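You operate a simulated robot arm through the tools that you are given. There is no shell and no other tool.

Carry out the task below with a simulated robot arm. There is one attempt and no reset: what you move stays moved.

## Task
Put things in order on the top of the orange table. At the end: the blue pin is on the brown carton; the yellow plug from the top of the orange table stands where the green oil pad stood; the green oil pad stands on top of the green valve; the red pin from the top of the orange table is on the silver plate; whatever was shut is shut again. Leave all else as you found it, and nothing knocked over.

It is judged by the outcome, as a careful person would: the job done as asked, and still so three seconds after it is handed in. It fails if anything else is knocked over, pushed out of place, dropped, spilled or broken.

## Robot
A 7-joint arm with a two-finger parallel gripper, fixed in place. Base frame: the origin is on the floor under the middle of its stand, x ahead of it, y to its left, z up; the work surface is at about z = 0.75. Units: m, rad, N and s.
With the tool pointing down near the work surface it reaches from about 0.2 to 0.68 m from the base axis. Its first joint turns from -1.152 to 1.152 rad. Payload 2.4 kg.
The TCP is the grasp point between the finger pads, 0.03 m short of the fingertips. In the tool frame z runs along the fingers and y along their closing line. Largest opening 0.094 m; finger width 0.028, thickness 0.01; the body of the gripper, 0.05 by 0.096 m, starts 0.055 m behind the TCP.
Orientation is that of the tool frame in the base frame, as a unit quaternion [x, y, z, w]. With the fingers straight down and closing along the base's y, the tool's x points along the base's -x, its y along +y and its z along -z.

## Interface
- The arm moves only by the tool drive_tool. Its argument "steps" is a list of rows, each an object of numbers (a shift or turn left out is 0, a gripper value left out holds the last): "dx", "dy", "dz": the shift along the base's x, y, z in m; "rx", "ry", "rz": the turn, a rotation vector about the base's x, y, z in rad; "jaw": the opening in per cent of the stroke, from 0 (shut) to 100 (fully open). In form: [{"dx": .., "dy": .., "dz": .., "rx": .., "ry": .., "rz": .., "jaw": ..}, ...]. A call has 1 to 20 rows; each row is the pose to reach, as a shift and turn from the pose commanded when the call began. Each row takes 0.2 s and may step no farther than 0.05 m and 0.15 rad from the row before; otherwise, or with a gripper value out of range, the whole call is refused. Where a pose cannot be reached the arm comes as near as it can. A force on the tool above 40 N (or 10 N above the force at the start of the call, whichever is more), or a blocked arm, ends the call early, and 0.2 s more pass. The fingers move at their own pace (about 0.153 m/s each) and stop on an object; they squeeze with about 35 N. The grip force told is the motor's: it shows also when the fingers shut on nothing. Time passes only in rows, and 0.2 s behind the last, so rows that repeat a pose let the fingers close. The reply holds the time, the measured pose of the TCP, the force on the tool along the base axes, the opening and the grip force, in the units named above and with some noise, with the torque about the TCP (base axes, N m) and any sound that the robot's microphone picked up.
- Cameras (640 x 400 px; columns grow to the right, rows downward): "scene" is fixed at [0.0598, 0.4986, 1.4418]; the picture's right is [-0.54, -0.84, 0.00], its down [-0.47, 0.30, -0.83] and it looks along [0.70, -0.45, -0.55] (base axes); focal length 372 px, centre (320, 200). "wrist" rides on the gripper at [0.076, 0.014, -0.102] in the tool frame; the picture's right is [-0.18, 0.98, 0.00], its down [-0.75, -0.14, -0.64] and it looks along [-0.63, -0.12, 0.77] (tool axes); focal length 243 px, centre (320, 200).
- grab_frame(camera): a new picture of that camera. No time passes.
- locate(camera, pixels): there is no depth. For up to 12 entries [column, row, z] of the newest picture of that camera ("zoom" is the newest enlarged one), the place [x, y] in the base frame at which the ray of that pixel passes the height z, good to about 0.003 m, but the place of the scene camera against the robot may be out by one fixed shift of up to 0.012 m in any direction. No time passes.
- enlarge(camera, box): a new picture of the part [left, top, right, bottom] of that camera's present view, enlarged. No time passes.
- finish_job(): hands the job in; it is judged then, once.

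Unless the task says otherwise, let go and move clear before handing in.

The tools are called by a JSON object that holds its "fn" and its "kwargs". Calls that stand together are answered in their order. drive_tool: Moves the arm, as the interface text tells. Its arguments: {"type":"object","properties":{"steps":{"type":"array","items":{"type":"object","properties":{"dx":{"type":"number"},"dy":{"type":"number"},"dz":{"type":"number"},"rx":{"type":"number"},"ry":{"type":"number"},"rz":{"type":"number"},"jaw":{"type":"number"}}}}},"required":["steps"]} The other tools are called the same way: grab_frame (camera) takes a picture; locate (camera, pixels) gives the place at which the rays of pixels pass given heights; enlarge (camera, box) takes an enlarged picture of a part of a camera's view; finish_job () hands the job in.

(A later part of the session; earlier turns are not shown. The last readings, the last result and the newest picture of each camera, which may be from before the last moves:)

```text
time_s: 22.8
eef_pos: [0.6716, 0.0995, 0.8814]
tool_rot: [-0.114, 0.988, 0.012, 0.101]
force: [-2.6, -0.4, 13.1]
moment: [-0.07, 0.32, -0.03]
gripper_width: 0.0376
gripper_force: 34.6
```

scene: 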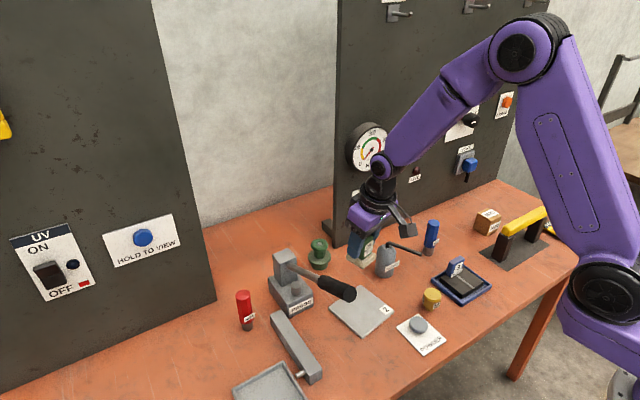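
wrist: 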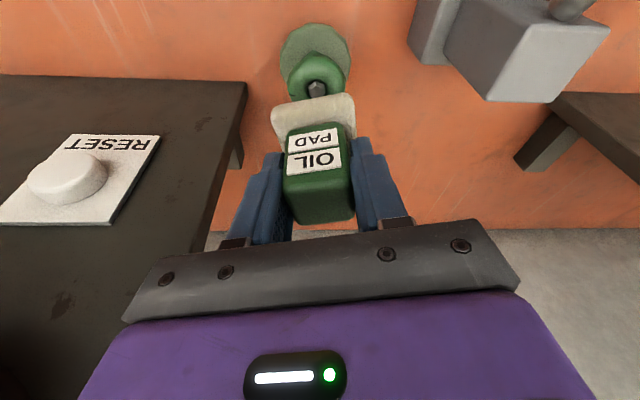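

Contact at z≈0.881 with about 13 N, so the pad is resting on the wheel. I'll ease up a millimetre and open the jaws gradually.

{"fn": "drive_tool", "kwargs": {"steps": [{"dz": 0.001}, {"dz": 0.001, "jaw": 39}, {"dz": 0.001, "jaw": 42}, {"dz": 0.001, "jaw": 46}, {"dz": 0.001, "jaw": 52}, {"dz": 0.001, "jaw": 58}, {"dz": 0.001, "jaw": 58}]}}

{"fn": "enlarge", "kwargs": {"camera": "scene", "box": [270, 210, 366, 270]}}

{"fn": "grab_frame", "kwargs": {"camera": "wrist"}}

```text
time_s: 24.4
eef_pos: [0.6708, 0.0999, 0.8813]
tool_rot: [-0.114, 0.988, 0.012, 0.1]
force: [1.6, 1.1, 0.3]
moment: [0.0, -0.02, 0.03]
gripper_width: 0.0545
gripper_force: 0.0
```

```text
6.67 times, centred on (318, 240) of scene
```

zoom: 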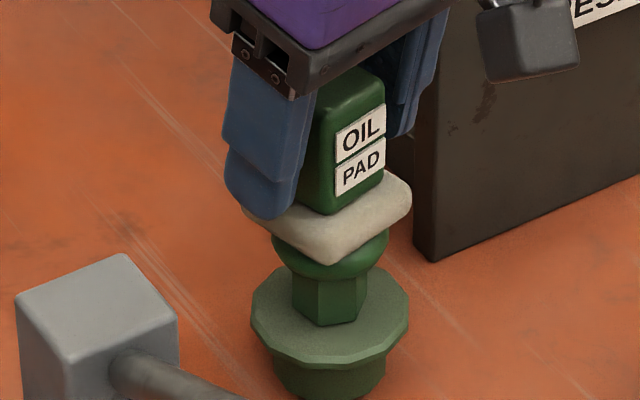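

```text
taken
```

wrist: 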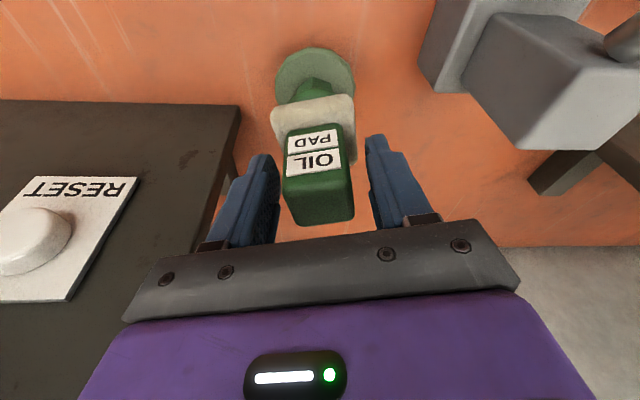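

The pad is free of the fingers (jaws 0.0545 m, about 0 N). I'll rise straight up, draw back, then check that it stands level and centred.

{"fn": "drive_tool", "kwargs": {"steps": [{"dz": 0.02}, {"dz": 0.045}, {"dz": 0.075}, {"dx": -0.04, "dz": 0.085}, {"dx": -0.085, "dz": 0.09}, {"dx": -0.13, "dz": 0.09}, {"dx": -0.16, "dz": 0.09}, {"dx": -0.16, "dz": 0.09}]}}

{"fn": "enlarge", "kwargs": {"camera": "scene", "box": [270, 210, 366, 270]}}

{"fn": "enlarge", "kwargs": {"camera": "wrist", "box": [250, 60, 410, 160]}}

{"fn": "grab_frame", "kwargs": {"camera": "wrist"}}

```text
time_s: 26.2
eef_pos: [0.5098, 0.0998, 0.9721]
tool_rot: [-0.115, 0.988, 0.012, 0.1]
force: [0.8, -0.6, -0.4]
moment: [0.01, 0.01, -0.01]
gripper_width: 0.0544
gripper_force: 0.0
```

```text
6.67 times, centred on (318, 240) of scene
```

zoom: 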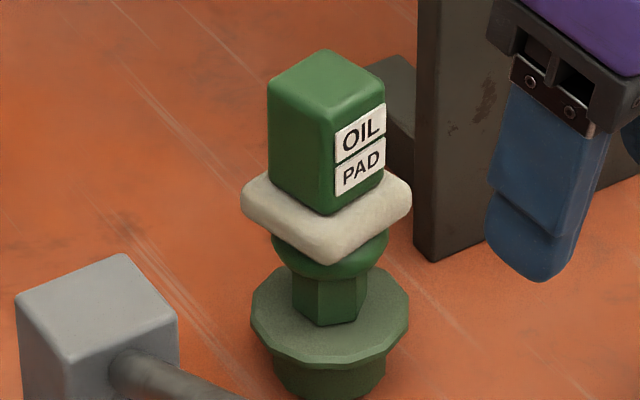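

```text
4.00 times, centred on (330, 110) of wrist
```

zoom: 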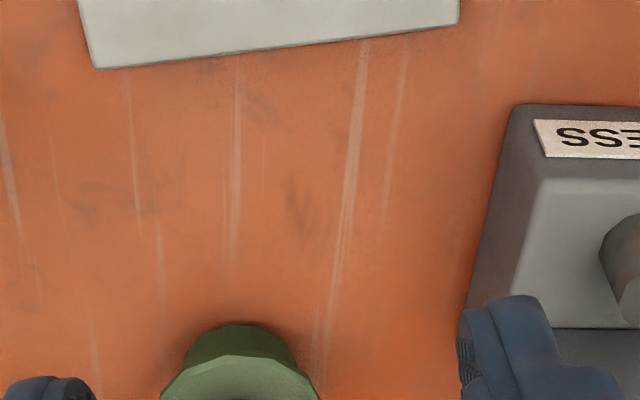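

```text
taken
```

wrist: 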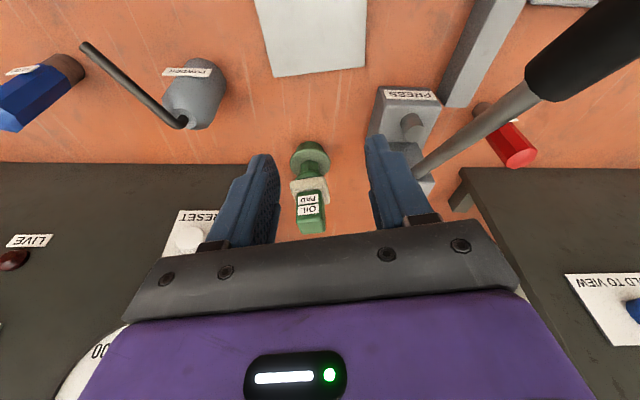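

The oil pad stands on the valve, centred and upright in the scene view (block at zoom 268–385). Next is the yellow plug, so I'll move back to get it in the wrist view.

{"fn": "drive_tool", "kwargs": {"steps": [{"dx": -0.035, "dy": -0.025}, {"dx": -0.07, "dy": -0.05}, {"dx": -0.105, "dy": -0.075, "dz": -0.01}, {"dx": -0.14, "dy": -0.1, "dz": -0.02}, {"dx": -0.175, "dy": -0.12, "dz": -0.03}, {"dx": -0.2, "dy": -0.14, "dz": -0.04}, {"dx": -0.2, "dy": -0.14, "dz": -0.04}]}}

{"fn": "grab_frame", "kwargs": {"camera": "wrist"}}

{"fn": "enlarge", "kwargs": {"camera": "scene", "box": [400, 275, 464, 315]}}

```text
time_s: 27.8
eef_pos: [0.3121, -0.0381, 0.9324]
tool_rot: [-0.113, 0.989, 0.012, 0.1]
force: [0.0, -0.6, -0.6]
moment: [0.01, 0.01, 0.0]
gripper_width: 0.0546
gripper_force: 0.0
```

```text
taken
```

wrist: 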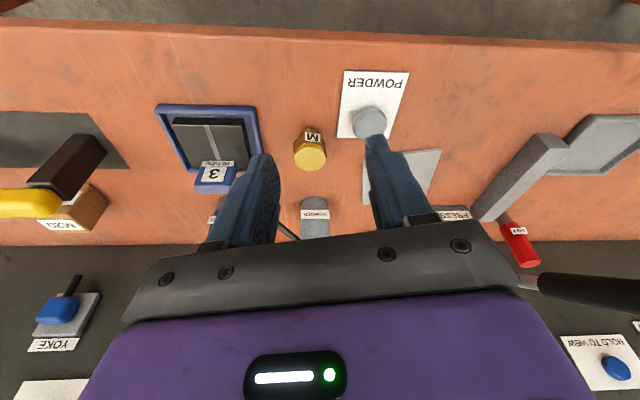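

```text
10.00 times, centred on (432, 295) of scene
```

zoom: 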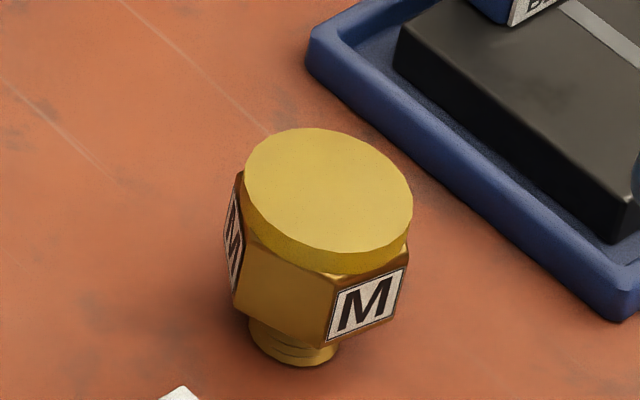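

The plug has a round cap over a hexagonal body with "M" faces. I'll zoom the wrist view to get its position and the angle of its flats.

{"fn": "enlarge", "kwargs": {"camera": "wrist", "box": [270, 110, 350, 160]}}

{"fn": "locate", "kwargs": {"camera": "wrist", "pixels": [[310, 157, 0.785], [310, 157, 0.795], [310, 130, 0.75], [360, 105, 0.75], [403, 73, 0.75], [340, 138, 0.75], [388, 137, 0.755], [370, 123, 0.775], [262, 155, 0.76], [250, 105, 0.76]]}}

{"fn": "locate", "kwargs": {"camera": "scene", "pixels": [[432.5, 294.5, 0.785], [432.5, 294.5, 0.795], [429.5, 309.5, 0.75]]}}

```text
8.00 times, centred on (310, 135) of wrist
```

zoom: 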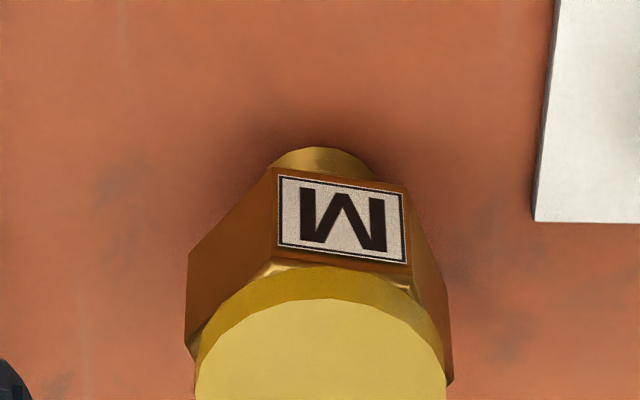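

```text
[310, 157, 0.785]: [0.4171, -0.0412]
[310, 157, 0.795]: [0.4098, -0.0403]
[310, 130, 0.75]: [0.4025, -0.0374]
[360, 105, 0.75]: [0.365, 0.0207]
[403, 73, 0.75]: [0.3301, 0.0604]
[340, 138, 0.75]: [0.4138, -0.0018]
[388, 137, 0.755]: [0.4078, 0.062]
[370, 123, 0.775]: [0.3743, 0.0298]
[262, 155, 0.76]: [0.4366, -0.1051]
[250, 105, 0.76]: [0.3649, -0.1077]
```

```text
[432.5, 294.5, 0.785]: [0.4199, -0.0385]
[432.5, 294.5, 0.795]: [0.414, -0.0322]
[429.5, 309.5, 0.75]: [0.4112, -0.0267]
```

{"fn": "locate", "kwargs": {"camera": "zoom", "pixels": [[278, 175, 0.763], [404, 190, 0.763], [276, 247, 0.778], [406, 264, 0.778], [188, 258, 0.763], [448, 288, 0.763], [320, 148, 0.75], [270, 165, 0.753], [375, 172, 0.753], [196, 385, 0.79], [445, 385, 0.79], [318, 298, 0.79]]}}

```text
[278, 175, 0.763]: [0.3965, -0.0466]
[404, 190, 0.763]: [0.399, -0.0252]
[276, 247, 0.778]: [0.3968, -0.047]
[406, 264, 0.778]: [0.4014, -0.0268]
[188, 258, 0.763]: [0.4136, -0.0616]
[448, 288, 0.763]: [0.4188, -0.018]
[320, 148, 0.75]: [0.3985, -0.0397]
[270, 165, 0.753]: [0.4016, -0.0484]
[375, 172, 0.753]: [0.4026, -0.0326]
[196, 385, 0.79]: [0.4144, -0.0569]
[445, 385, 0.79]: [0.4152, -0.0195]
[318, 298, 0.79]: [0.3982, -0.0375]
```

Estimates of the plug's centre differ by several millimetres depending on its height, at around (0.412, -0.038). I'll go closer and lower for a better view.

{"fn": "drive_tool", "kwargs": {"steps": [{"dx": 0.03, "dz": -0.025, "rz": 0.05}, {"dx": 0.05, "dz": -0.06, "rz": 0.05}, {"dx": 0.05, "dz": -0.06, "rz": 0.05}]}}

{"fn": "enlarge", "kwargs": {"camera": "wrist", "box": [240, 60, 400, 160]}}

{"fn": "grab_frame", "kwargs": {"camera": "wrist"}}

```text
time_s: 28.6
eef_pos: [0.3635, -0.0392, 0.8725]
tool_rot: [-0.139, 0.985, 0.014, 0.099]
force: [0.1, -0.2, -0.1]
moment: [0.03, -0.01, 0.0]
gripper_width: 0.0545
gripper_force: 0.1
```

```text
4.00 times, centred on (320, 110) of wrist
```

zoom: 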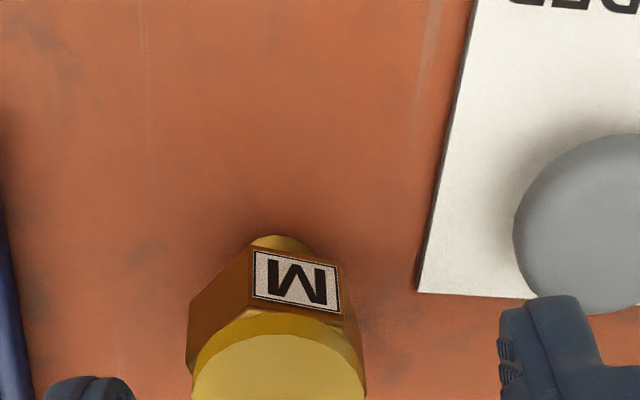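

```text
taken
```

wrist: 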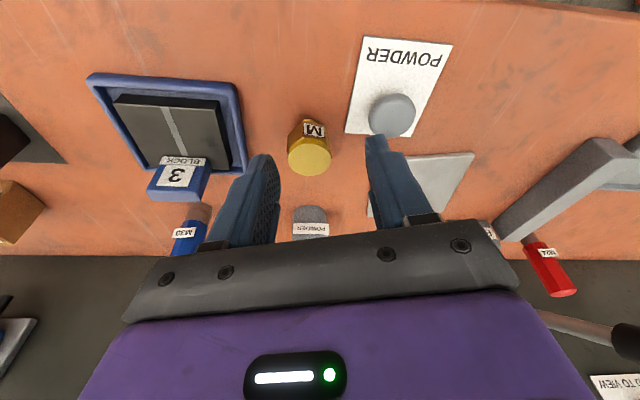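

{"fn": "locate", "kwargs": {"camera": "zoom", "pixels": [[280, 236, 0.75], [256, 243, 0.752], [308, 250, 0.752], [254, 252, 0.762], [338, 268, 0.762], [254, 297, 0.782], [340, 312, 0.782], [278, 336, 0.795], [278, 336, 0.8], [420, 291, 0.75]]}}

{"fn": "enlarge", "kwargs": {"camera": "wrist", "box": [262, 100, 358, 180]}}

```text
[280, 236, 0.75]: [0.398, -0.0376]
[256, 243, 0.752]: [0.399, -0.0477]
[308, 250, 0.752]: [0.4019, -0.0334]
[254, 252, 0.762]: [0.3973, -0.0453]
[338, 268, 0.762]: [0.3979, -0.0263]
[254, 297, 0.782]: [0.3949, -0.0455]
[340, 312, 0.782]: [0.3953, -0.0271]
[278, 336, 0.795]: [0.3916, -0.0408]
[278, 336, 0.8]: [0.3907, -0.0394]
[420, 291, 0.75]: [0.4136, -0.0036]
```

```text
5.00 times, centred on (310, 140) of wrist
```

zoom: 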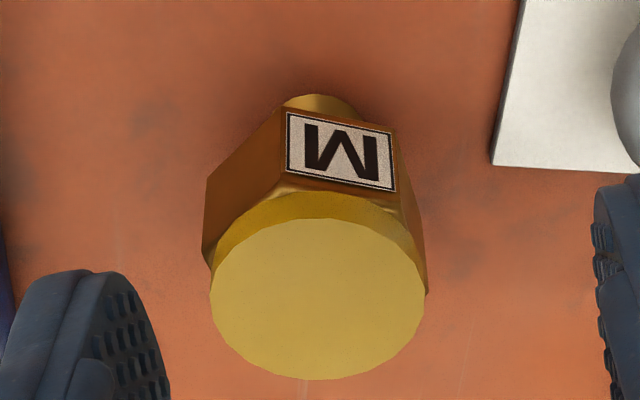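

The face widths (left 80, M 110, right 33 px) put the M face's normal at azimuth 171°, so closing at a yaw of about 0.35 rad will meet two flats. I'll locate the cap centre next.

{"fn": "locate", "kwargs": {"camera": "zoom", "pixels": [[317, 298, 0.79], [317, 298, 0.795], [317, 298, 0.8], [317, 298, 0.805], [210, 298, 0.795], [424, 298, 0.795], [317, 218, 0.795], [317, 380, 0.795], [320, 95, 0.75], [316, 218, 0.8], [316, 380, 0.8]]}}

```text
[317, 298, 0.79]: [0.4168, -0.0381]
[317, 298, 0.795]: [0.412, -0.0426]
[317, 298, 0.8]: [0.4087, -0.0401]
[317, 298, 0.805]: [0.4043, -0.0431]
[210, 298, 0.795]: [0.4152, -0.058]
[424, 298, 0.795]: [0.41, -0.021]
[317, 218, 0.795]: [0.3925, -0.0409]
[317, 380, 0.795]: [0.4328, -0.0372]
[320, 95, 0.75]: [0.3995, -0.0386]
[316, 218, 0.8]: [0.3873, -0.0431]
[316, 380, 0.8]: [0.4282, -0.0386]
```

The plug's centre is about (0.410, -0.040) with top near z≈0.798. I'll align above it and lower part of the way, then check the clearance of both fingers.

{"fn": "drive_tool", "kwargs": {"steps": [{"dx": 0.02, "rz": 0.035, "jaw": 60}, {"dx": 0.044, "rz": 0.07, "jaw": 60}, {"dx": 0.044, "dz": -0.025, "rz": 0.07, "jaw": 60}, {"dx": 0.044, "dz": -0.05, "rz": 0.07, "jaw": 60}, {"dx": 0.044, "dz": -0.05, "rz": 0.07, "jaw": 60}]}}

{"fn": "grab_frame", "kwargs": {"camera": "wrist"}}

{"fn": "enlarge", "kwargs": {"camera": "scene", "box": [390, 250, 486, 310]}}

```text
time_s: 29.8
eef_pos: [0.4079, -0.041, 0.8194]
tool_rot: [-0.173, 0.98, 0.018, 0.098]
force: [-0.7, -0.6, 0.1]
moment: [-0.02, 0.02, 0.0]
gripper_width: 0.0564
gripper_force: 0.1
```

```text
taken
```

wrist: 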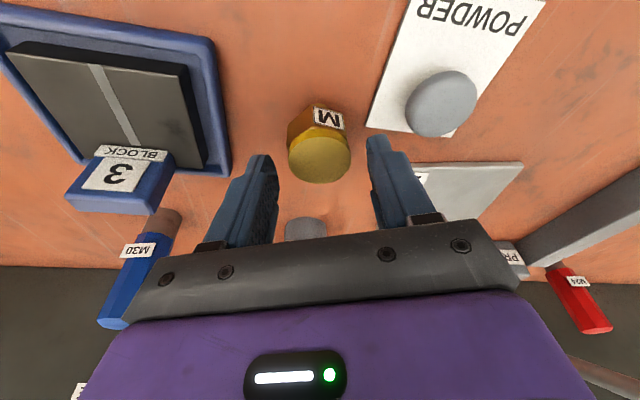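

```text
6.67 times, centred on (438, 280) of scene
```

zoom: 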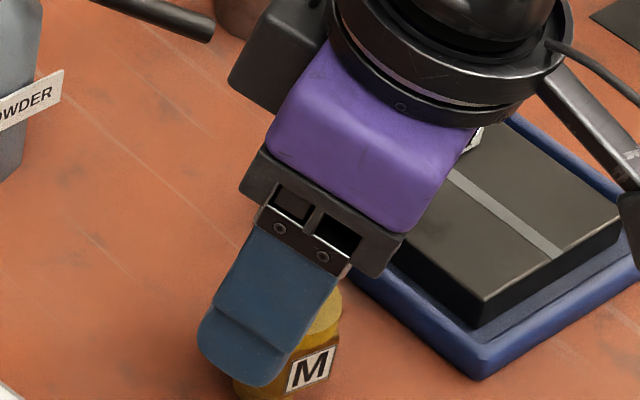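

The plug sits centred between the fingers (cap at column 320, fingertips 275 and 372). I'll lower to gripping height and close.

{"fn": "drive_tool", "kwargs": {"steps": [{"dz": -0.013}, {"dz": -0.026}, {"dz": -0.026}]}}

{"fn": "drive_tool", "kwargs": {"steps": [{"jaw": 50}, {"jaw": 40}, {"jaw": 25}, {"jaw": 12}, {"jaw": 12}]}}

{"fn": "grab_frame", "kwargs": {"camera": "wrist"}}

```text
time_s: 30.6
eef_pos: [0.4077, -0.0407, 0.7958]
tool_rot: [-0.173, 0.98, 0.016, 0.098]
force: [0.0, -0.3, 0.0]
moment: [-0.03, 0.02, -0.01]
gripper_width: 0.0564
gripper_force: 0.0
```

```text
time_s: 31.8
eef_pos: [0.4065, -0.0402, 0.7956]
tool_rot: [-0.173, 0.98, 0.016, 0.098]
force: [-0.2, -0.5, 0.4]
moment: [-0.07, -0.02, 0.01]
gripper_width: 0.0357
gripper_force: 34.3
```

```text
taken
```

wrist: 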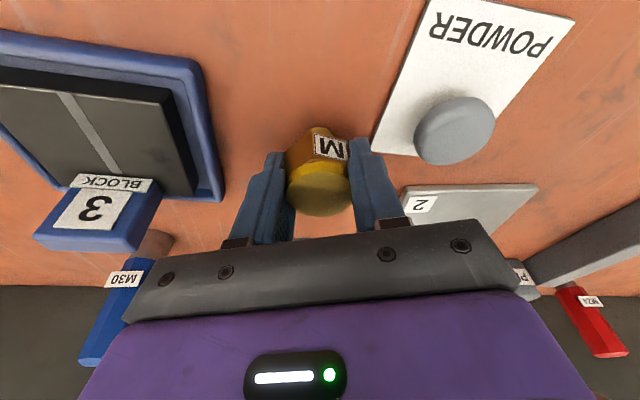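

The plug is held at 0.0357 m with 34 N. I'll lift it, carry it above the blue pin's height to the oil pad's old place at (0.611, -0.281), and stop above it.

{"fn": "drive_tool", "kwargs": {"steps": [{"dz": 0.02}, {"dz": 0.055}, {"dz": 0.1}, {"dx": 0.01, "dy": -0.015, "dz": 0.14}, {"dx": 0.025, "dy": -0.045, "dz": 0.16}, {"dx": 0.045, "dy": -0.08, "dz": 0.16}, {"dx": 0.07, "dy": -0.12, "dz": 0.16}, {"dx": 0.095, "dy": -0.16, "dz": 0.16}, {"dx": 0.125, "dy": -0.195, "dz": 0.16}, {"dx": 0.16, "dy": -0.225, "dz": 0.155}, {"dx": 0.19, "dy": -0.241, "dz": 0.13}, {"dx": 0.2015, "dy": -0.241, "dz": 0.09}, {"dx": 0.2015, "dy": -0.241, "dz": 0.06}, {"dx": 0.2015, "dy": -0.241, "dz": 0.06}]}}

{"fn": "grab_frame", "kwargs": {"camera": "wrist"}}

{"fn": "enlarge", "kwargs": {"camera": "scene", "box": [390, 160, 518, 260]}}

```text
time_s: 34.8
eef_pos: [0.5629, -0.2691, 0.8589]
tool_rot: [-0.174, 0.979, 0.019, 0.101]
force: [0.4, 0.9, -1.9]
moment: [0.0, 0.0, 0.03]
gripper_width: 0.0359
gripper_force: 35.1
out of reach, approached as far as the arm can: row 4, 9, 10, 11, 12, 13, 14
```

```text
taken
```

wrist: 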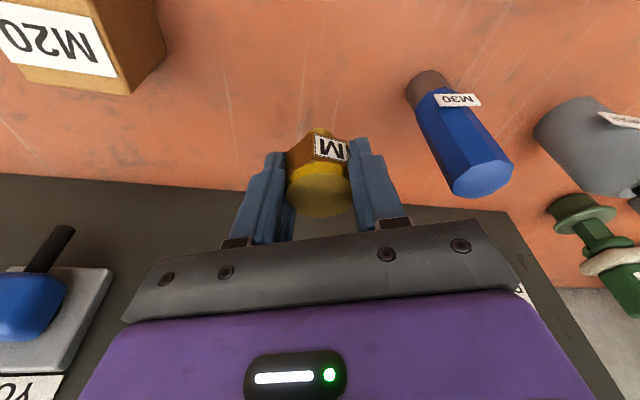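

```text
4.00 times, centred on (454, 210) of scene
```

zoom: 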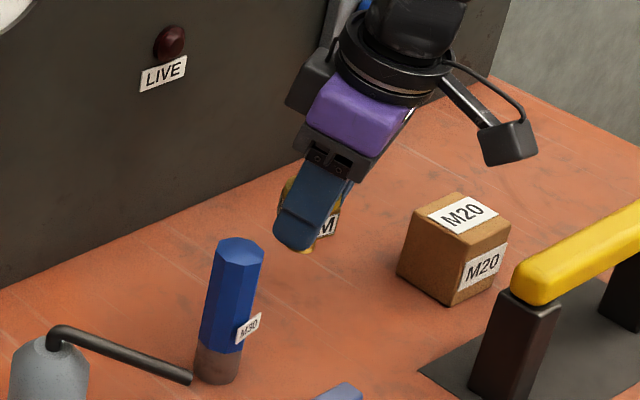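

The arm stopped short at (0.563, -0.269, 0.859), so the present yaw can't be reached there. The plug's yaw doesn't matter once it's placed, so I'll rise a little and turn the wrist back toward straight.

{"fn": "drive_tool", "kwargs": {"steps": [{"dz": 0.02}, {"dz": 0.04, "rz": -0.08}, {"dz": 0.04, "rz": -0.16}, {"dz": 0.04, "rz": -0.25}, {"dz": 0.04, "rz": -0.35}, {"dz": 0.04, "rz": -0.35}]}}

{"fn": "grab_frame", "kwargs": {"camera": "scene"}}

{"fn": "grab_frame", "kwargs": {"camera": "wrist"}}

```text
time_s: 36.2
eef_pos: [0.5001, -0.2634, 0.8976]
tool_rot: [0.001, 0.995, 0.001, 0.103]
force: [-0.7, 0.0, -1.4]
moment: [0.05, 0.0, 0.05]
gripper_width: 0.0361
gripper_force: 35.2
out of reach, approached as far as the arm can: row 1, 2, 3, 4, 5, 6
```

```text
taken
```

scene: 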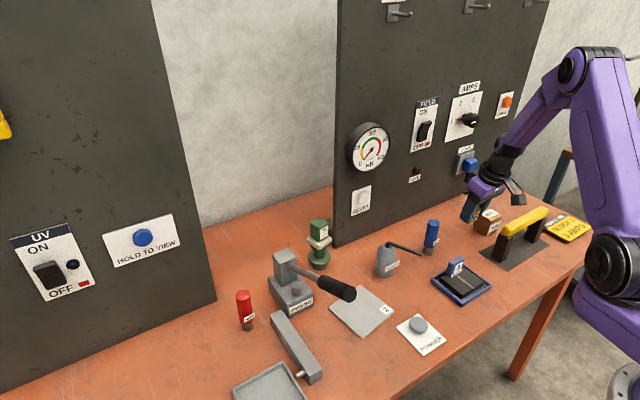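

```text
taken
```

wrist: 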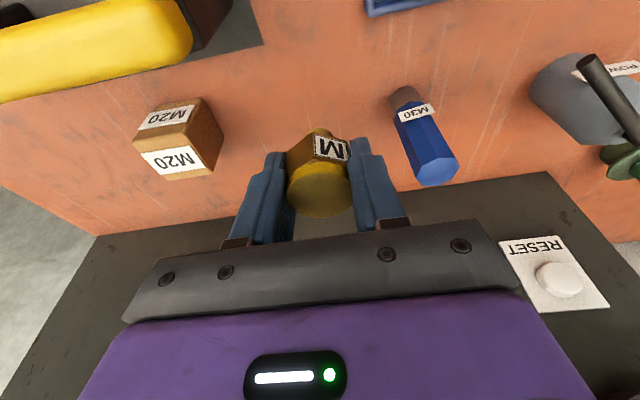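

Still limited at (0.500, -0.263, 0.898), so some joint is at its limit in this posture. I'll retreat to the comfortable region, back and up, and see how the arm follows.

{"fn": "drive_tool", "kwargs": {"steps": [{"dx": -0.03, "dy": 0.01, "dz": 0.03}, {"dx": -0.06, "dy": 0.02, "dz": 0.06}, {"dx": -0.09, "dy": 0.035, "dz": 0.09}, {"dx": -0.11, "dy": 0.05, "dz": 0.12}, {"dx": -0.11, "dy": 0.05, "dz": 0.12}]}}

```text
time_s: 37.4
eef_pos: [0.3896, -0.2181, 1.0019]
tool_rot: [0.0, 0.995, 0.002, 0.103]
force: [-0.1, -0.4, -1.8]
moment: [-0.04, -0.01, -0.01]
gripper_width: 0.0359
gripper_force: 35.4
out of reach, approached as far as the arm can: row 4, 5
```

The arm follows but is limited in z while tilted. I'll take the tilt out and return to the starting posture, where everything was reachable, then approach again as I did the first time.

{"fn": "drive_tool", "kwargs": {"steps": [{"ry": 0.1}, {"ry": 0.2}, {"ry": 0.2, "dz": 0.03}, {"ry": 0.2, "dz": 0.06, "dx": 0.01, "dy": 0.02}, {"ry": 0.2, "dz": 0.085, "dx": 0.018, "dy": 0.038}, {"ry": 0.2, "dz": 0.085, "dx": 0.018, "dy": 0.038}]}}

{"fn": "grab_frame", "kwargs": {"camera": "scene"}}

```text
time_s: 38.8
eef_pos: [0.3911, -0.1678, 1.0426]
tool_rot: [0.006, 0.995, 0.046, 0.092]
force: [0.9, 0.7, -2.3]
moment: [0.0, 0.09, -0.02]
gripper_width: 0.0361
gripper_force: 35.7
out of reach, approached as far as the arm can: row 1, 2, 3, 4, 5, 6
```

```text
taken
```

scene: 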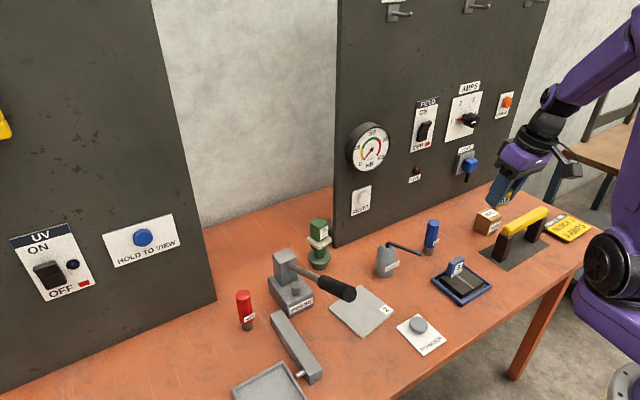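

The arm's elbow posture seems to have drifted when it was folded close to the base, and a joint is now at its limit. I'll level the plug again and move out to the middle region (0.50, 0.10, 0.95), where the posture was good before, and look at the elbow there.

{"fn": "drive_tool", "kwargs": {"steps": [{"dx": 0.02, "dz": -0.02, "rx": -0.045, "ry": -0.008}, {"dx": 0.04, "dy": 0.02, "dz": -0.04, "rx": -0.093, "ry": -0.016}, {"dx": 0.06, "dy": 0.06, "dz": -0.05, "rx": -0.093, "ry": -0.016}, {"dx": 0.075, "dy": 0.1, "dz": -0.06, "rx": -0.093, "ry": -0.016}, {"dx": 0.09, "dy": 0.14, "dz": -0.07, "rx": -0.093, "ry": -0.016}, {"dx": 0.1, "dy": 0.18, "dz": -0.08, "rx": -0.093, "ry": -0.016}, {"dx": 0.11, "dy": 0.22, "dz": -0.09, "rx": -0.093, "ry": -0.016}, {"dx": 0.11, "dy": 0.265, "dz": -0.093, "rx": -0.093, "ry": -0.016}, {"dx": 0.11, "dy": 0.265, "dz": -0.093, "rx": -0.093, "ry": -0.016}]}}

{"fn": "grab_frame", "kwargs": {"camera": "scene"}}

```text
time_s: 40.8
eef_pos: [0.4747, 0.092, 0.9157]
tool_rot: [0.005, 0.993, 0.036, 0.112]
force: [0.0, -0.3, -2.4]
moment: [0.0, -0.01, 0.01]
gripper_width: 0.0364
gripper_force: 35.2
out of reach, approached as far as the arm can: row 1, 2, 3, 4, 5, 6, 7, 8, 9
```

```text
taken
```

scene: 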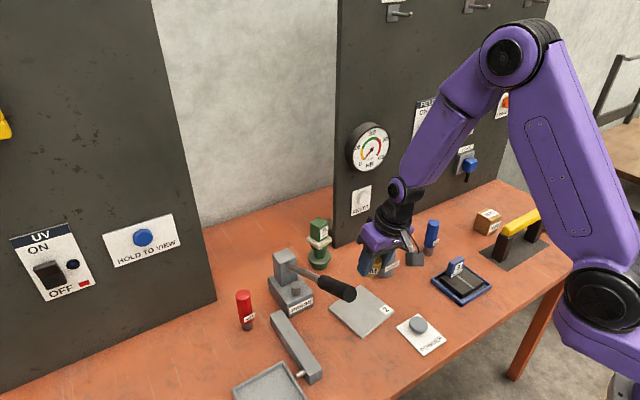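

The hand has only a small bend to the forearm, and a sideways tilt persists. That points to the forearm roll having wound up when I passed near the straight-wrist pose close to the base. I'll go back in the way I came, restoring yaw 0.35, then come out with the wrist lined up with the arm.

{"fn": "drive_tool", "kwargs": {"steps": [{"dx": -0.015, "dy": -0.03, "dz": 0.002, "rx": -0.0257, "ry": 0.0042, "rz": 0.117}, {"dx": -0.032, "dy": -0.065, "dz": 0.004, "rx": -0.0513, "ry": 0.0083, "rz": 0.235}, {"dx": -0.05, "dy": -0.1, "dz": 0.005, "rx": -0.077, "ry": 0.0125, "rz": 0.352}, {"dx": -0.068, "dy": -0.133, "dz": 0.0, "rx": -0.077, "ry": 0.0125, "rz": 0.352}, {"dx": -0.09, "dy": -0.133, "dz": -0.03, "rx": -0.077, "ry": 0.0125, "rz": 0.352}, {"dx": -0.115, "dy": -0.133, "dz": -0.06, "rx": -0.077, "ry": 0.0125, "rz": 0.352}, {"dx": -0.115, "dy": -0.133, "dz": -0.06, "rx": -0.077, "ry": 0.0125, "rz": 0.352}]}}

{"fn": "grab_frame", "kwargs": {"camera": "scene"}}

```text
time_s: 42.4
eef_pos: [0.3558, -0.0421, 0.8551]
tool_rot: [-0.175, 0.98, 0.018, 0.097]
force: [-0.3, 0.2, -2.8]
moment: [-0.01, 0.0, -0.03]
gripper_width: 0.0367
gripper_force: 35.4
```

```text
taken
```

scene: 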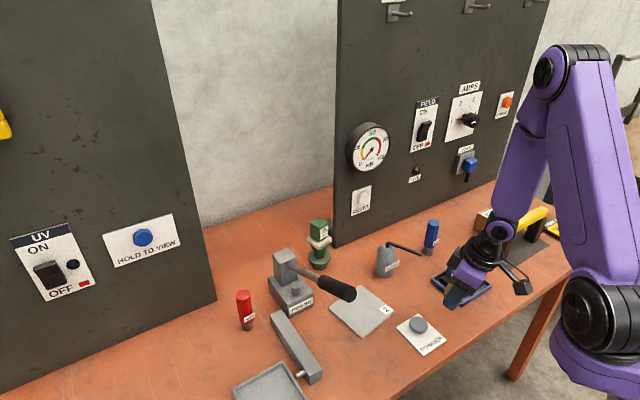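

Everything was reachable again and the orientation is exact. The opening has crept from 0.0357 to 0.0367, so I'll check the plug in the grip.

{"fn": "enlarge", "kwargs": {"camera": "wrist", "box": [220, 110, 420, 235]}}

{"fn": "enlarge", "kwargs": {"camera": "scene", "box": [420, 240, 516, 320]}}

```text
3.20 times, centred on (320, 172) of wrist
```

zoom: 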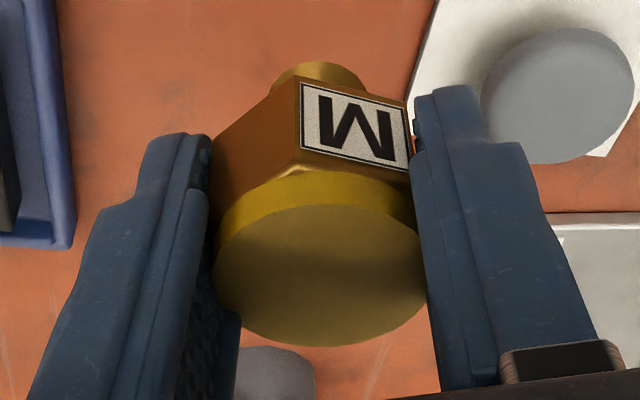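

```text
5.00 times, centred on (468, 280) of scene
```

zoom: 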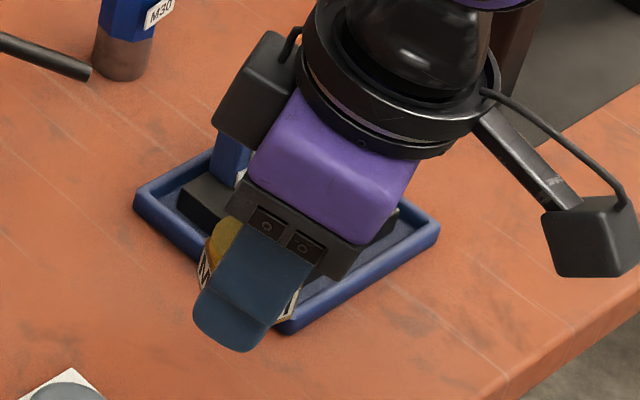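

The plug hasn't shifted in the grip (cap and M label sit at the same pixels as when grasped). Next I'll turn the wrist in line with the arm, yaw about -0.12.

{"fn": "drive_tool", "kwargs": {"steps": [{"rz": -0.12}, {"rz": -0.24}, {"rz": -0.36}, {"rz": -0.468}, {"rz": -0.468}]}}

```text
time_s: 43.6
eef_pos: [0.3581, -0.0433, 0.8553]
tool_rot: [0.059, 0.993, -0.006, 0.098]
force: [1.1, -0.3, -2.0]
moment: [0.04, -0.02, 0.03]
gripper_width: 0.0363
gripper_force: 35.0
```

The turn reached fully. I'll come outward in line with the arm, rising to about z 0.95.

{"fn": "drive_tool", "kwargs": {"steps": [{"dz": 0.025}, {"dx": 0.015, "dy": -0.0018, "dz": 0.05}, {"dx": 0.035, "dy": -0.0042, "dz": 0.075}, {"dx": 0.06, "dy": -0.0072, "dz": 0.092}, {"dx": 0.09, "dy": -0.0108, "dz": 0.095}, {"dx": 0.12, "dy": -0.0144, "dz": 0.095}, {"dx": 0.15, "dy": -0.018, "dz": 0.095}, {"dx": 0.17, "dy": -0.02, "dz": 0.095}, {"dx": 0.17, "dy": -0.02, "dz": 0.095}]}}

{"fn": "grab_frame", "kwargs": {"camera": "scene"}}

```text
time_s: 45.6
eef_pos: [0.5284, -0.0612, 0.9521]
tool_rot: [0.058, 0.993, -0.006, 0.098]
force: [0.6, 0.8, -1.9]
moment: [-0.02, -0.01, 0.01]
gripper_width: 0.0373
gripper_force: 35.1
out of reach, approached as far as the arm can: row 3
```

```text
taken
```

scene: 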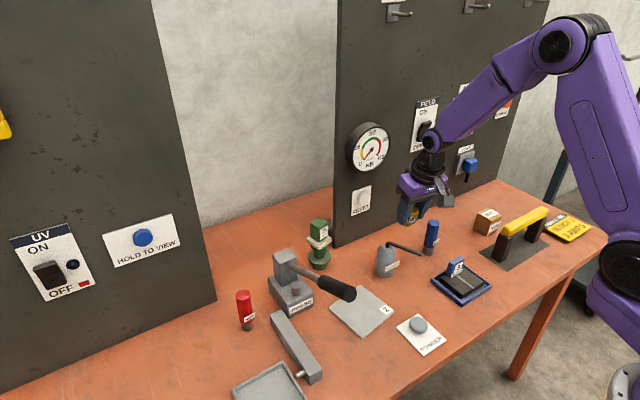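

The arm is back in a good posture and the orientation is exact. I'll carry the plug on to above the oil pad's old place at the present yaw.

{"fn": "drive_tool", "kwargs": {"steps": [{"dx": 0.005, "dy": -0.04}, {"dx": 0.01, "dy": -0.08}, {"dx": 0.02, "dy": -0.12}, {"dx": 0.035, "dy": -0.16}, {"dx": 0.055, "dy": -0.195}, {"dx": 0.08, "dy": -0.22, "dz": -0.01}, {"dx": 0.08, "dy": -0.22, "dz": -0.05}, {"dx": 0.08, "dy": -0.22, "dz": -0.08}, {"dx": 0.08, "dy": -0.22, "dz": -0.08}]}}

{"fn": "grab_frame", "kwargs": {"camera": "wrist"}}

{"fn": "enlarge", "kwargs": {"camera": "scene", "box": [390, 160, 518, 260]}}

```text
time_s: 47.6
eef_pos: [0.6071, -0.2838, 0.8734]
tool_rot: [0.058, 0.993, -0.006, 0.099]
force: [0.2, 0.4, -1.6]
moment: [-0.01, 0.03, -0.01]
gripper_width: 0.037
gripper_force: 35.1
```

```text
taken
```

wrist: 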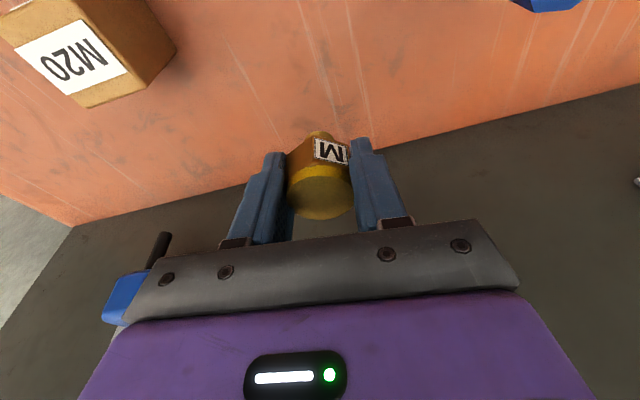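

```text
4.00 times, centred on (454, 210) of scene
```

zoom: 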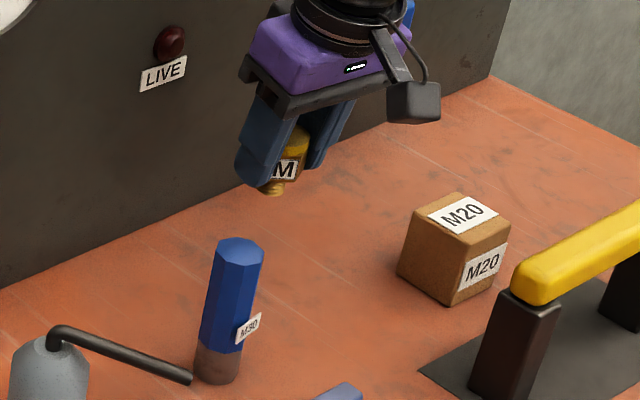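

Reached (0.607, -0.284, 0.873) with the plug upright. I'll check where the plug's cap is before lowering.

{"fn": "locate", "kwargs": {"camera": "wrist", "pixels": [[321, 198, 0.876], [321, 198, 0.872], [318, 133, 0.828]]}}

```text
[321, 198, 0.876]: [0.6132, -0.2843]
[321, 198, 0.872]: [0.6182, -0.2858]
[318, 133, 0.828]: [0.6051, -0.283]
```

The plug's centre is at about (0.6135, -0.284) and the target is (0.611, -0.281). I'll nudge it over and lower to a few millimetres above the table.

{"fn": "drive_tool", "kwargs": {"steps": [{"dx": -0.0025, "dy": 0.003, "dz": -0.02}, {"dx": -0.0025, "dy": 0.003, "dz": -0.045}, {"dx": -0.0025, "dy": 0.003, "dz": -0.065}, {"dx": -0.0025, "dy": 0.003, "dz": -0.072}, {"dx": -0.0025, "dy": 0.003, "dz": -0.072}]}}

{"fn": "drive_tool", "kwargs": {"steps": [{"dz": -0.002}, {"dz": -0.004}, {"dz": -0.006}, {"dz": -0.006}]}}

```text
time_s: 48.8
eef_pos: [0.6076, -0.2818, 0.8002]
tool_rot: [0.059, 0.993, -0.005, 0.099]
force: [0.5, 0.4, -2.3]
moment: [-0.01, -0.01, 0.01]
gripper_width: 0.0373
gripper_force: 34.7
```

```text
time_s: 49.8
eef_pos: [0.606, -0.2791, 0.7961]
tool_rot: [0.059, 0.993, -0.007, 0.1]
force: [-7.5, 2.4, 21.1]
moment: [-0.01, 0.32, -0.02]
gripper_width: 0.0372
gripper_force: 35.1
```

Contact at z≈0.796 with 21 N, so the plug stands on the table. I'll ease up slightly and open gradually.

{"fn": "drive_tool", "kwargs": {"steps": [{"dz": 0.002}, {"dz": 0.002, "jaw": 39}, {"dz": 0.002, "jaw": 42}, {"dz": 0.002, "jaw": 46}, {"dz": 0.002, "jaw": 52}, {"dz": 0.002, "jaw": 60}, {"dz": 0.002, "jaw": 60}]}}

{"fn": "enlarge", "kwargs": {"camera": "scene", "box": [390, 180, 486, 240]}}

{"fn": "grab_frame", "kwargs": {"camera": "wrist"}}

```text
time_s: 51.4
eef_pos: [0.6041, -0.279, 0.7955]
tool_rot: [0.058, 0.993, -0.006, 0.099]
force: [0.0, 0.5, 0.2]
moment: [0.02, -0.01, -0.02]
gripper_width: 0.0562
gripper_force: 0.1
```

```text
6.67 times, centred on (438, 210) of scene
```

zoom: 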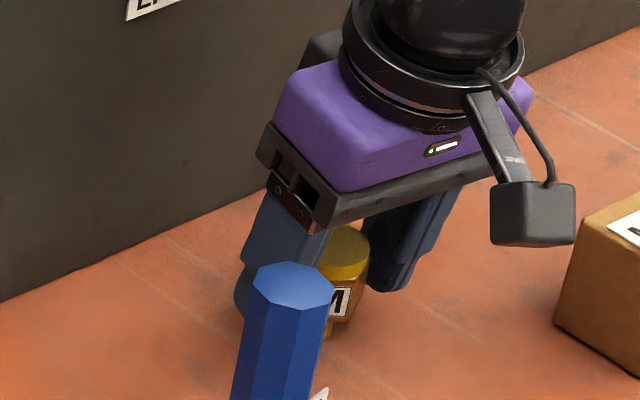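

```text
taken
```

wrist: 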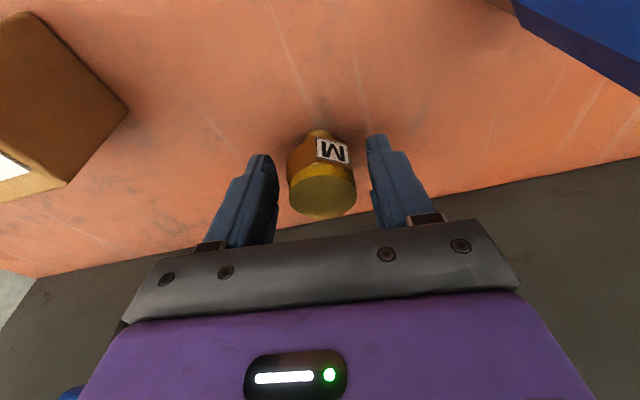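

The plug stands free between the fingers. I'll rise straight up, draw back and verify it.

{"fn": "drive_tool", "kwargs": {"steps": [{"dz": 0.02}, {"dz": 0.05}, {"dz": 0.08}, {"dx": -0.03, "dz": 0.11}, {"dx": -0.07, "dz": 0.13}, {"dx": -0.11, "dz": 0.15}, {"dx": -0.11, "dz": 0.15}]}}

{"fn": "grab_frame", "kwargs": {"camera": "wrist"}}

{"fn": "enlarge", "kwargs": {"camera": "wrist", "box": [250, 80, 410, 180]}}

{"fn": "grab_frame", "kwargs": {"camera": "scene"}}

```text
time_s: 53.0
eef_pos: [0.4915, -0.282, 0.9452]
tool_rot: [0.058, 0.993, -0.005, 0.099]
force: [-0.5, 0.0, 0.2]
moment: [0.0, -0.02, -0.01]
gripper_width: 0.0567
gripper_force: 0.1
```

```text
taken
```

wrist: 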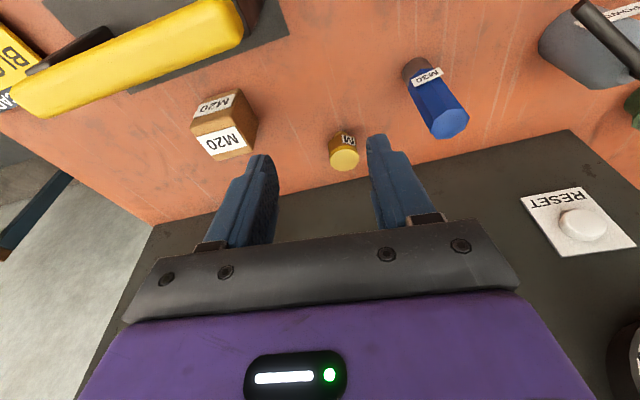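

```text
4.00 times, centred on (330, 130) of wrist
```

zoom: 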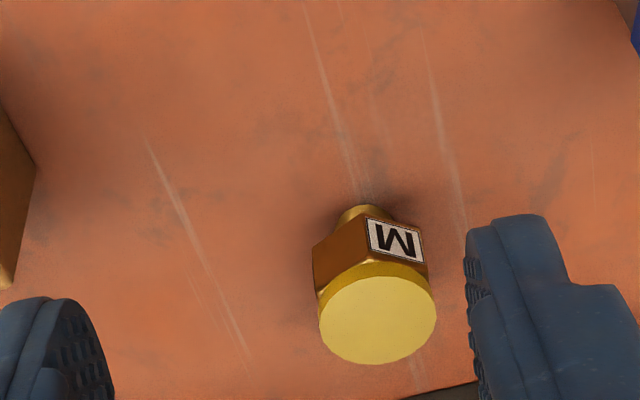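

```text
taken
```

scene: 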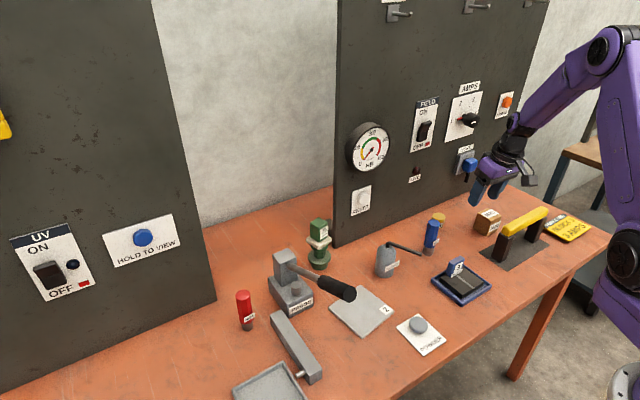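

{"fn": "locate", "kwargs": {"camera": "zoom", "pixels": [[378, 320, 0.798], [363, 206, 0.75]]}}

{"fn": "locate", "kwargs": {"camera": "wrist", "pixels": [[412, 71, 0.75], [451, 123, 0.852], [451, 123, 0.845], [224, 141, 0.802]]}}

{"fn": "enlarge", "kwargs": {"camera": "wrist", "box": [380, 40, 500, 140]}}

```text
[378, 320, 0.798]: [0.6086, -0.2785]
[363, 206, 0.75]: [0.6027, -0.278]
```

```text
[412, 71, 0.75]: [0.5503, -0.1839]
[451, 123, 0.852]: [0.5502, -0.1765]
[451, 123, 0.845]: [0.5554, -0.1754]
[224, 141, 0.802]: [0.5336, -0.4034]
```

```text
4.00 times, centred on (440, 90) of wrist
```

zoom: 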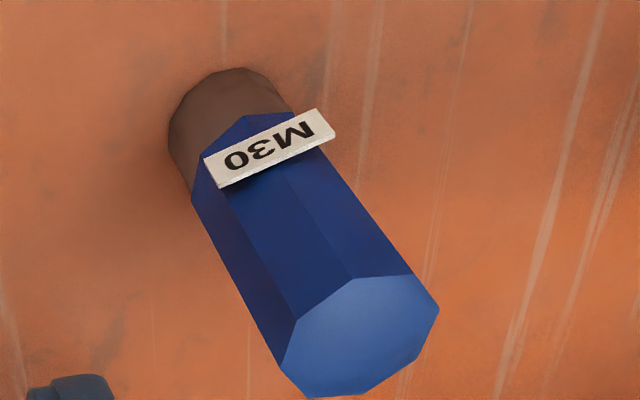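

The yellow plug now stands at about (0.610, -0.279), upright on the oil pad's old spot. Next is the blue pin, so I'll measure its top vertices to match its flats and confirm its position.

{"fn": "locate", "kwargs": {"camera": "zoom", "pixels": [[295, 322, 0.852], [352, 278, 0.852], [413, 275, 0.852], [438, 308, 0.852], [418, 355, 0.852], [370, 393, 0.852], [305, 398, 0.852], [282, 362, 0.852], [360, 335, 0.852], [232, 68, 0.75], [168, 128, 0.752], [293, 112, 0.752]]}}

```text
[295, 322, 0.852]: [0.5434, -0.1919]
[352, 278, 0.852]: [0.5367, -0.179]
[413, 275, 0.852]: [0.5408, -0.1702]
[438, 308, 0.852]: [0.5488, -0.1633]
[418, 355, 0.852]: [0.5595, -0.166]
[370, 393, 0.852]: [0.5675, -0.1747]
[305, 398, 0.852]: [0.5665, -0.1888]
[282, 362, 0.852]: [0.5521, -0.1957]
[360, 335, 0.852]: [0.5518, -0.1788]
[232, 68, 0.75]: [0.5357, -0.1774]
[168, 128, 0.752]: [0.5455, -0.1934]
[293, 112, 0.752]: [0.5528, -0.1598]
```

The blue pin's centre is (0.551, -0.178) and a yaw of about -0.24 matches its flats. I'll take the tilt out, turn to that yaw and move above it with the jaws at 0.06 m.

{"fn": "drive_tool", "kwargs": {"steps": [{"dx": 0.01, "dy": 0.03, "rx": 0.0117, "ry": 0.0993, "jaw": 66}, {"dx": 0.025, "dy": 0.06, "rx": 0.0234, "ry": 0.1986, "jaw": 66}, {"dx": 0.025, "dy": 0.06, "rx": 0.0234, "ry": 0.1986, "jaw": 66}]}}

{"fn": "drive_tool", "kwargs": {"steps": [{"dx": 0.015, "dy": 0.02, "rz": -0.06}, {"dx": 0.0345, "dy": 0.044, "rz": -0.123}, {"dx": 0.0345, "dy": 0.044, "dz": -0.02, "rz": -0.123}, {"dx": 0.0345, "dy": 0.044, "dz": -0.02, "rz": -0.123}]}}

{"fn": "grab_frame", "kwargs": {"camera": "wrist"}}

{"fn": "enlarge", "kwargs": {"camera": "scene", "box": [370, 160, 498, 260]}}

```text
time_s: 53.8
eef_pos: [0.5207, -0.2187, 0.9444]
tool_rot: [0.059, 0.998, 0.0, -0.002]
force: [-0.2, 1.1, 0.2]
moment: [-0.01, 0.02, 0.02]
gripper_width: 0.062
gripper_force: 0.1
```

```text
time_s: 54.8
eef_pos: [0.5553, -0.1758, 0.9242]
tool_rot: [0.121, 0.993, 0.0, -0.001]
force: [0.2, -0.2, 0.4]
moment: [0.01, 0.0, 0.02]
gripper_width: 0.0619
gripper_force: 0.0
```

```text
taken
```

wrist: 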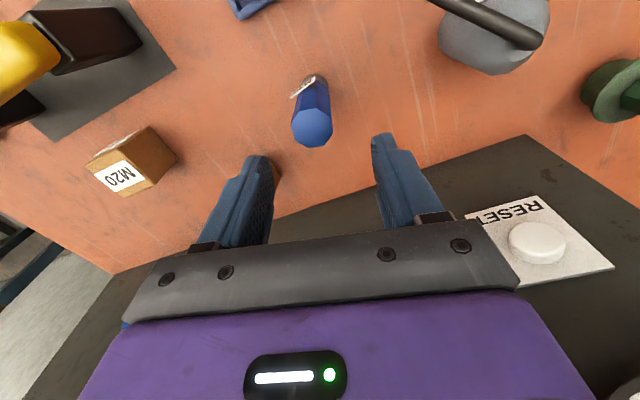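

```text
4.00 times, centred on (434, 210) of scene
```

zoom: 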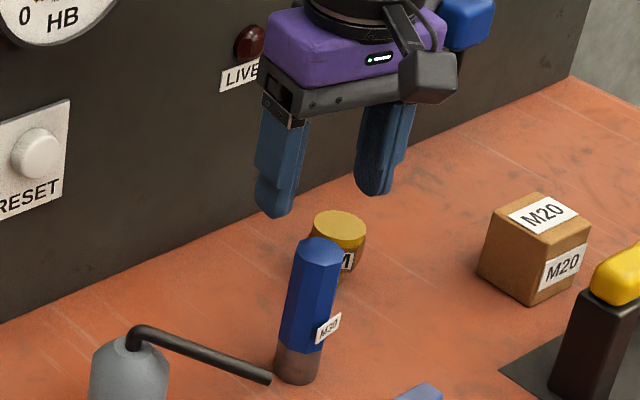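

The pin top is at wrist (312,127). I'll check its position from this view.

{"fn": "locate", "kwargs": {"camera": "wrist", "pixels": [[312, 127, 0.852], [291, 125, 0.852], [332, 128, 0.852], [310, 108, 0.852], [314, 147, 0.852], [318, 76, 0.75]]}}

```text
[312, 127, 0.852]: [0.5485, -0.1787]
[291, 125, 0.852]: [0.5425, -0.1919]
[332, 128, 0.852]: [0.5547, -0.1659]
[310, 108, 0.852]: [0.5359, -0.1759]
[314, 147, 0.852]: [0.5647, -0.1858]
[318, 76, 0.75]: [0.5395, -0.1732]
```

The pin's centre is (0.550, -0.179). I'll correct by a few millimetres, descend to z 0.835 with the fingertips above the label, and close.

{"fn": "drive_tool", "kwargs": {"steps": [{"dx": -0.0045, "dy": -0.003, "dz": -0.02}, {"dx": -0.0045, "dy": -0.003, "dz": -0.045}, {"dx": -0.0045, "dy": -0.003, "dz": -0.07}, {"dx": -0.0045, "dy": -0.003, "dz": -0.089}, {"dx": -0.0045, "dy": -0.003, "dz": -0.089}]}}

{"fn": "drive_tool", "kwargs": {"steps": [{"jaw": 50}, {"jaw": 40}, {"jaw": 30}, {"jaw": 10}, {"jaw": 10}]}}

{"fn": "grab_frame", "kwargs": {"camera": "wrist"}}

{"fn": "enlarge", "kwargs": {"camera": "scene", "box": [370, 180, 498, 280]}}

```text
time_s: 56.0
eef_pos: [0.5495, -0.1782, 0.8344]
tool_rot: [0.12, 0.993, 0.0, -0.001]
force: [-0.2, -0.1, 0.4]
moment: [0.01, -0.01, -0.02]
gripper_width: 0.0622
gripper_force: 0.1
```

```text
time_s: 57.2
eef_pos: [0.5492, -0.1785, 0.836]
tool_rot: [0.119, 0.993, 0.0, -0.002]
force: [-1.5, -1.9, 2.1]
moment: [-0.12, 0.0, -0.01]
gripper_width: 0.0296
gripper_force: 34.9
```

```text
taken
```

wrist: 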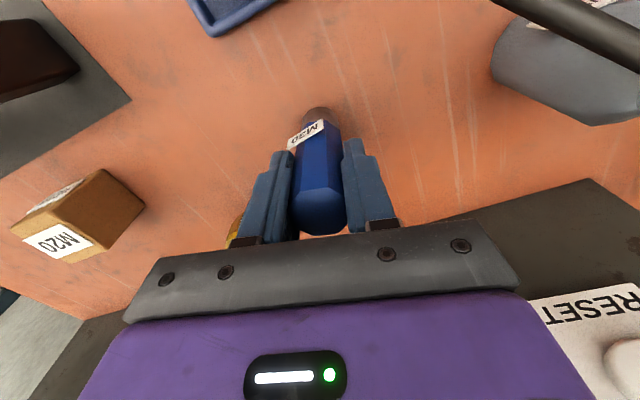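

```text
4.00 times, centred on (434, 230) of scene
```

zoom: 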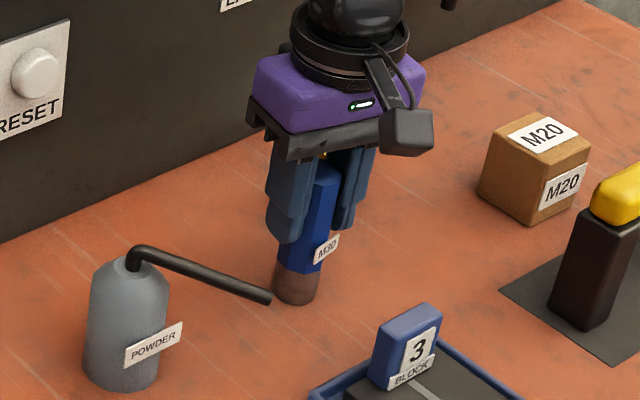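

The blue pin is held at 0.0296 m. I'll lift it straight up, carry it over the carton and stop above it to check.

{"fn": "drive_tool", "kwargs": {"steps": [{"dz": 0.02}, {"dz": 0.06}, {"dz": 0.1}, {"dx": -0.005, "dy": -0.03, "dz": 0.115}, {"dx": -0.01, "dy": -0.075, "dz": 0.115}, {"dx": -0.015, "dy": -0.12, "dz": 0.115}, {"dx": -0.015, "dy": -0.165, "dz": 0.115}, {"dx": -0.015, "dy": -0.205, "dz": 0.115}, {"dx": -0.015, "dy": -0.222, "dz": 0.115}, {"dx": -0.015, "dy": -0.222, "dz": 0.1}, {"dx": -0.015, "dy": -0.222, "dz": 0.1}]}}

{"fn": "grab_frame", "kwargs": {"camera": "wrist"}}

{"fn": "enlarge", "kwargs": {"camera": "scene", "box": [420, 160, 548, 260]}}

```text
time_s: 59.6
eef_pos: [0.5348, -0.4001, 0.9351]
tool_rot: [0.119, 0.993, 0.0, 0.0]
force: [0.5, 0.0, -3.1]
moment: [0.0, 0.0, -0.02]
gripper_width: 0.0293
gripper_force: 34.9
```

```text
taken
```

wrist: 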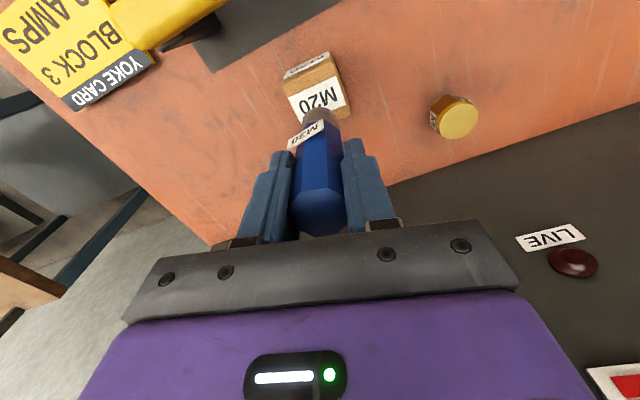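

```text
4.00 times, centred on (484, 210) of scene
```

zoom: 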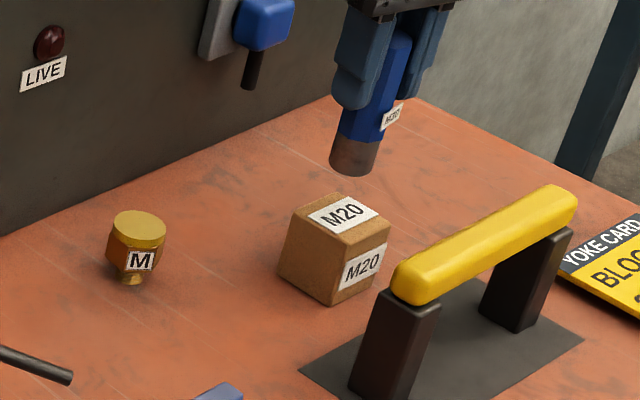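

The pin hangs above the carton, and its line extended down reaches the carton's centre at zoom (337,218). I'll take a closer wrist measurement of the carton's visible edges.

{"fn": "enlarge", "kwargs": {"camera": "wrist", "box": [260, 30, 388, 130]}}

```text
4.00 times, centred on (324, 80) of wrist
```

zoom: 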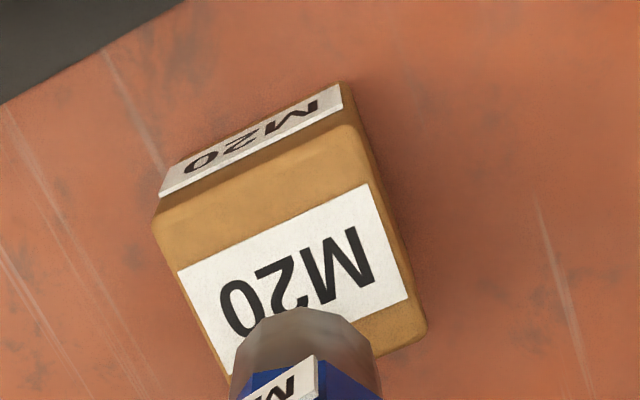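

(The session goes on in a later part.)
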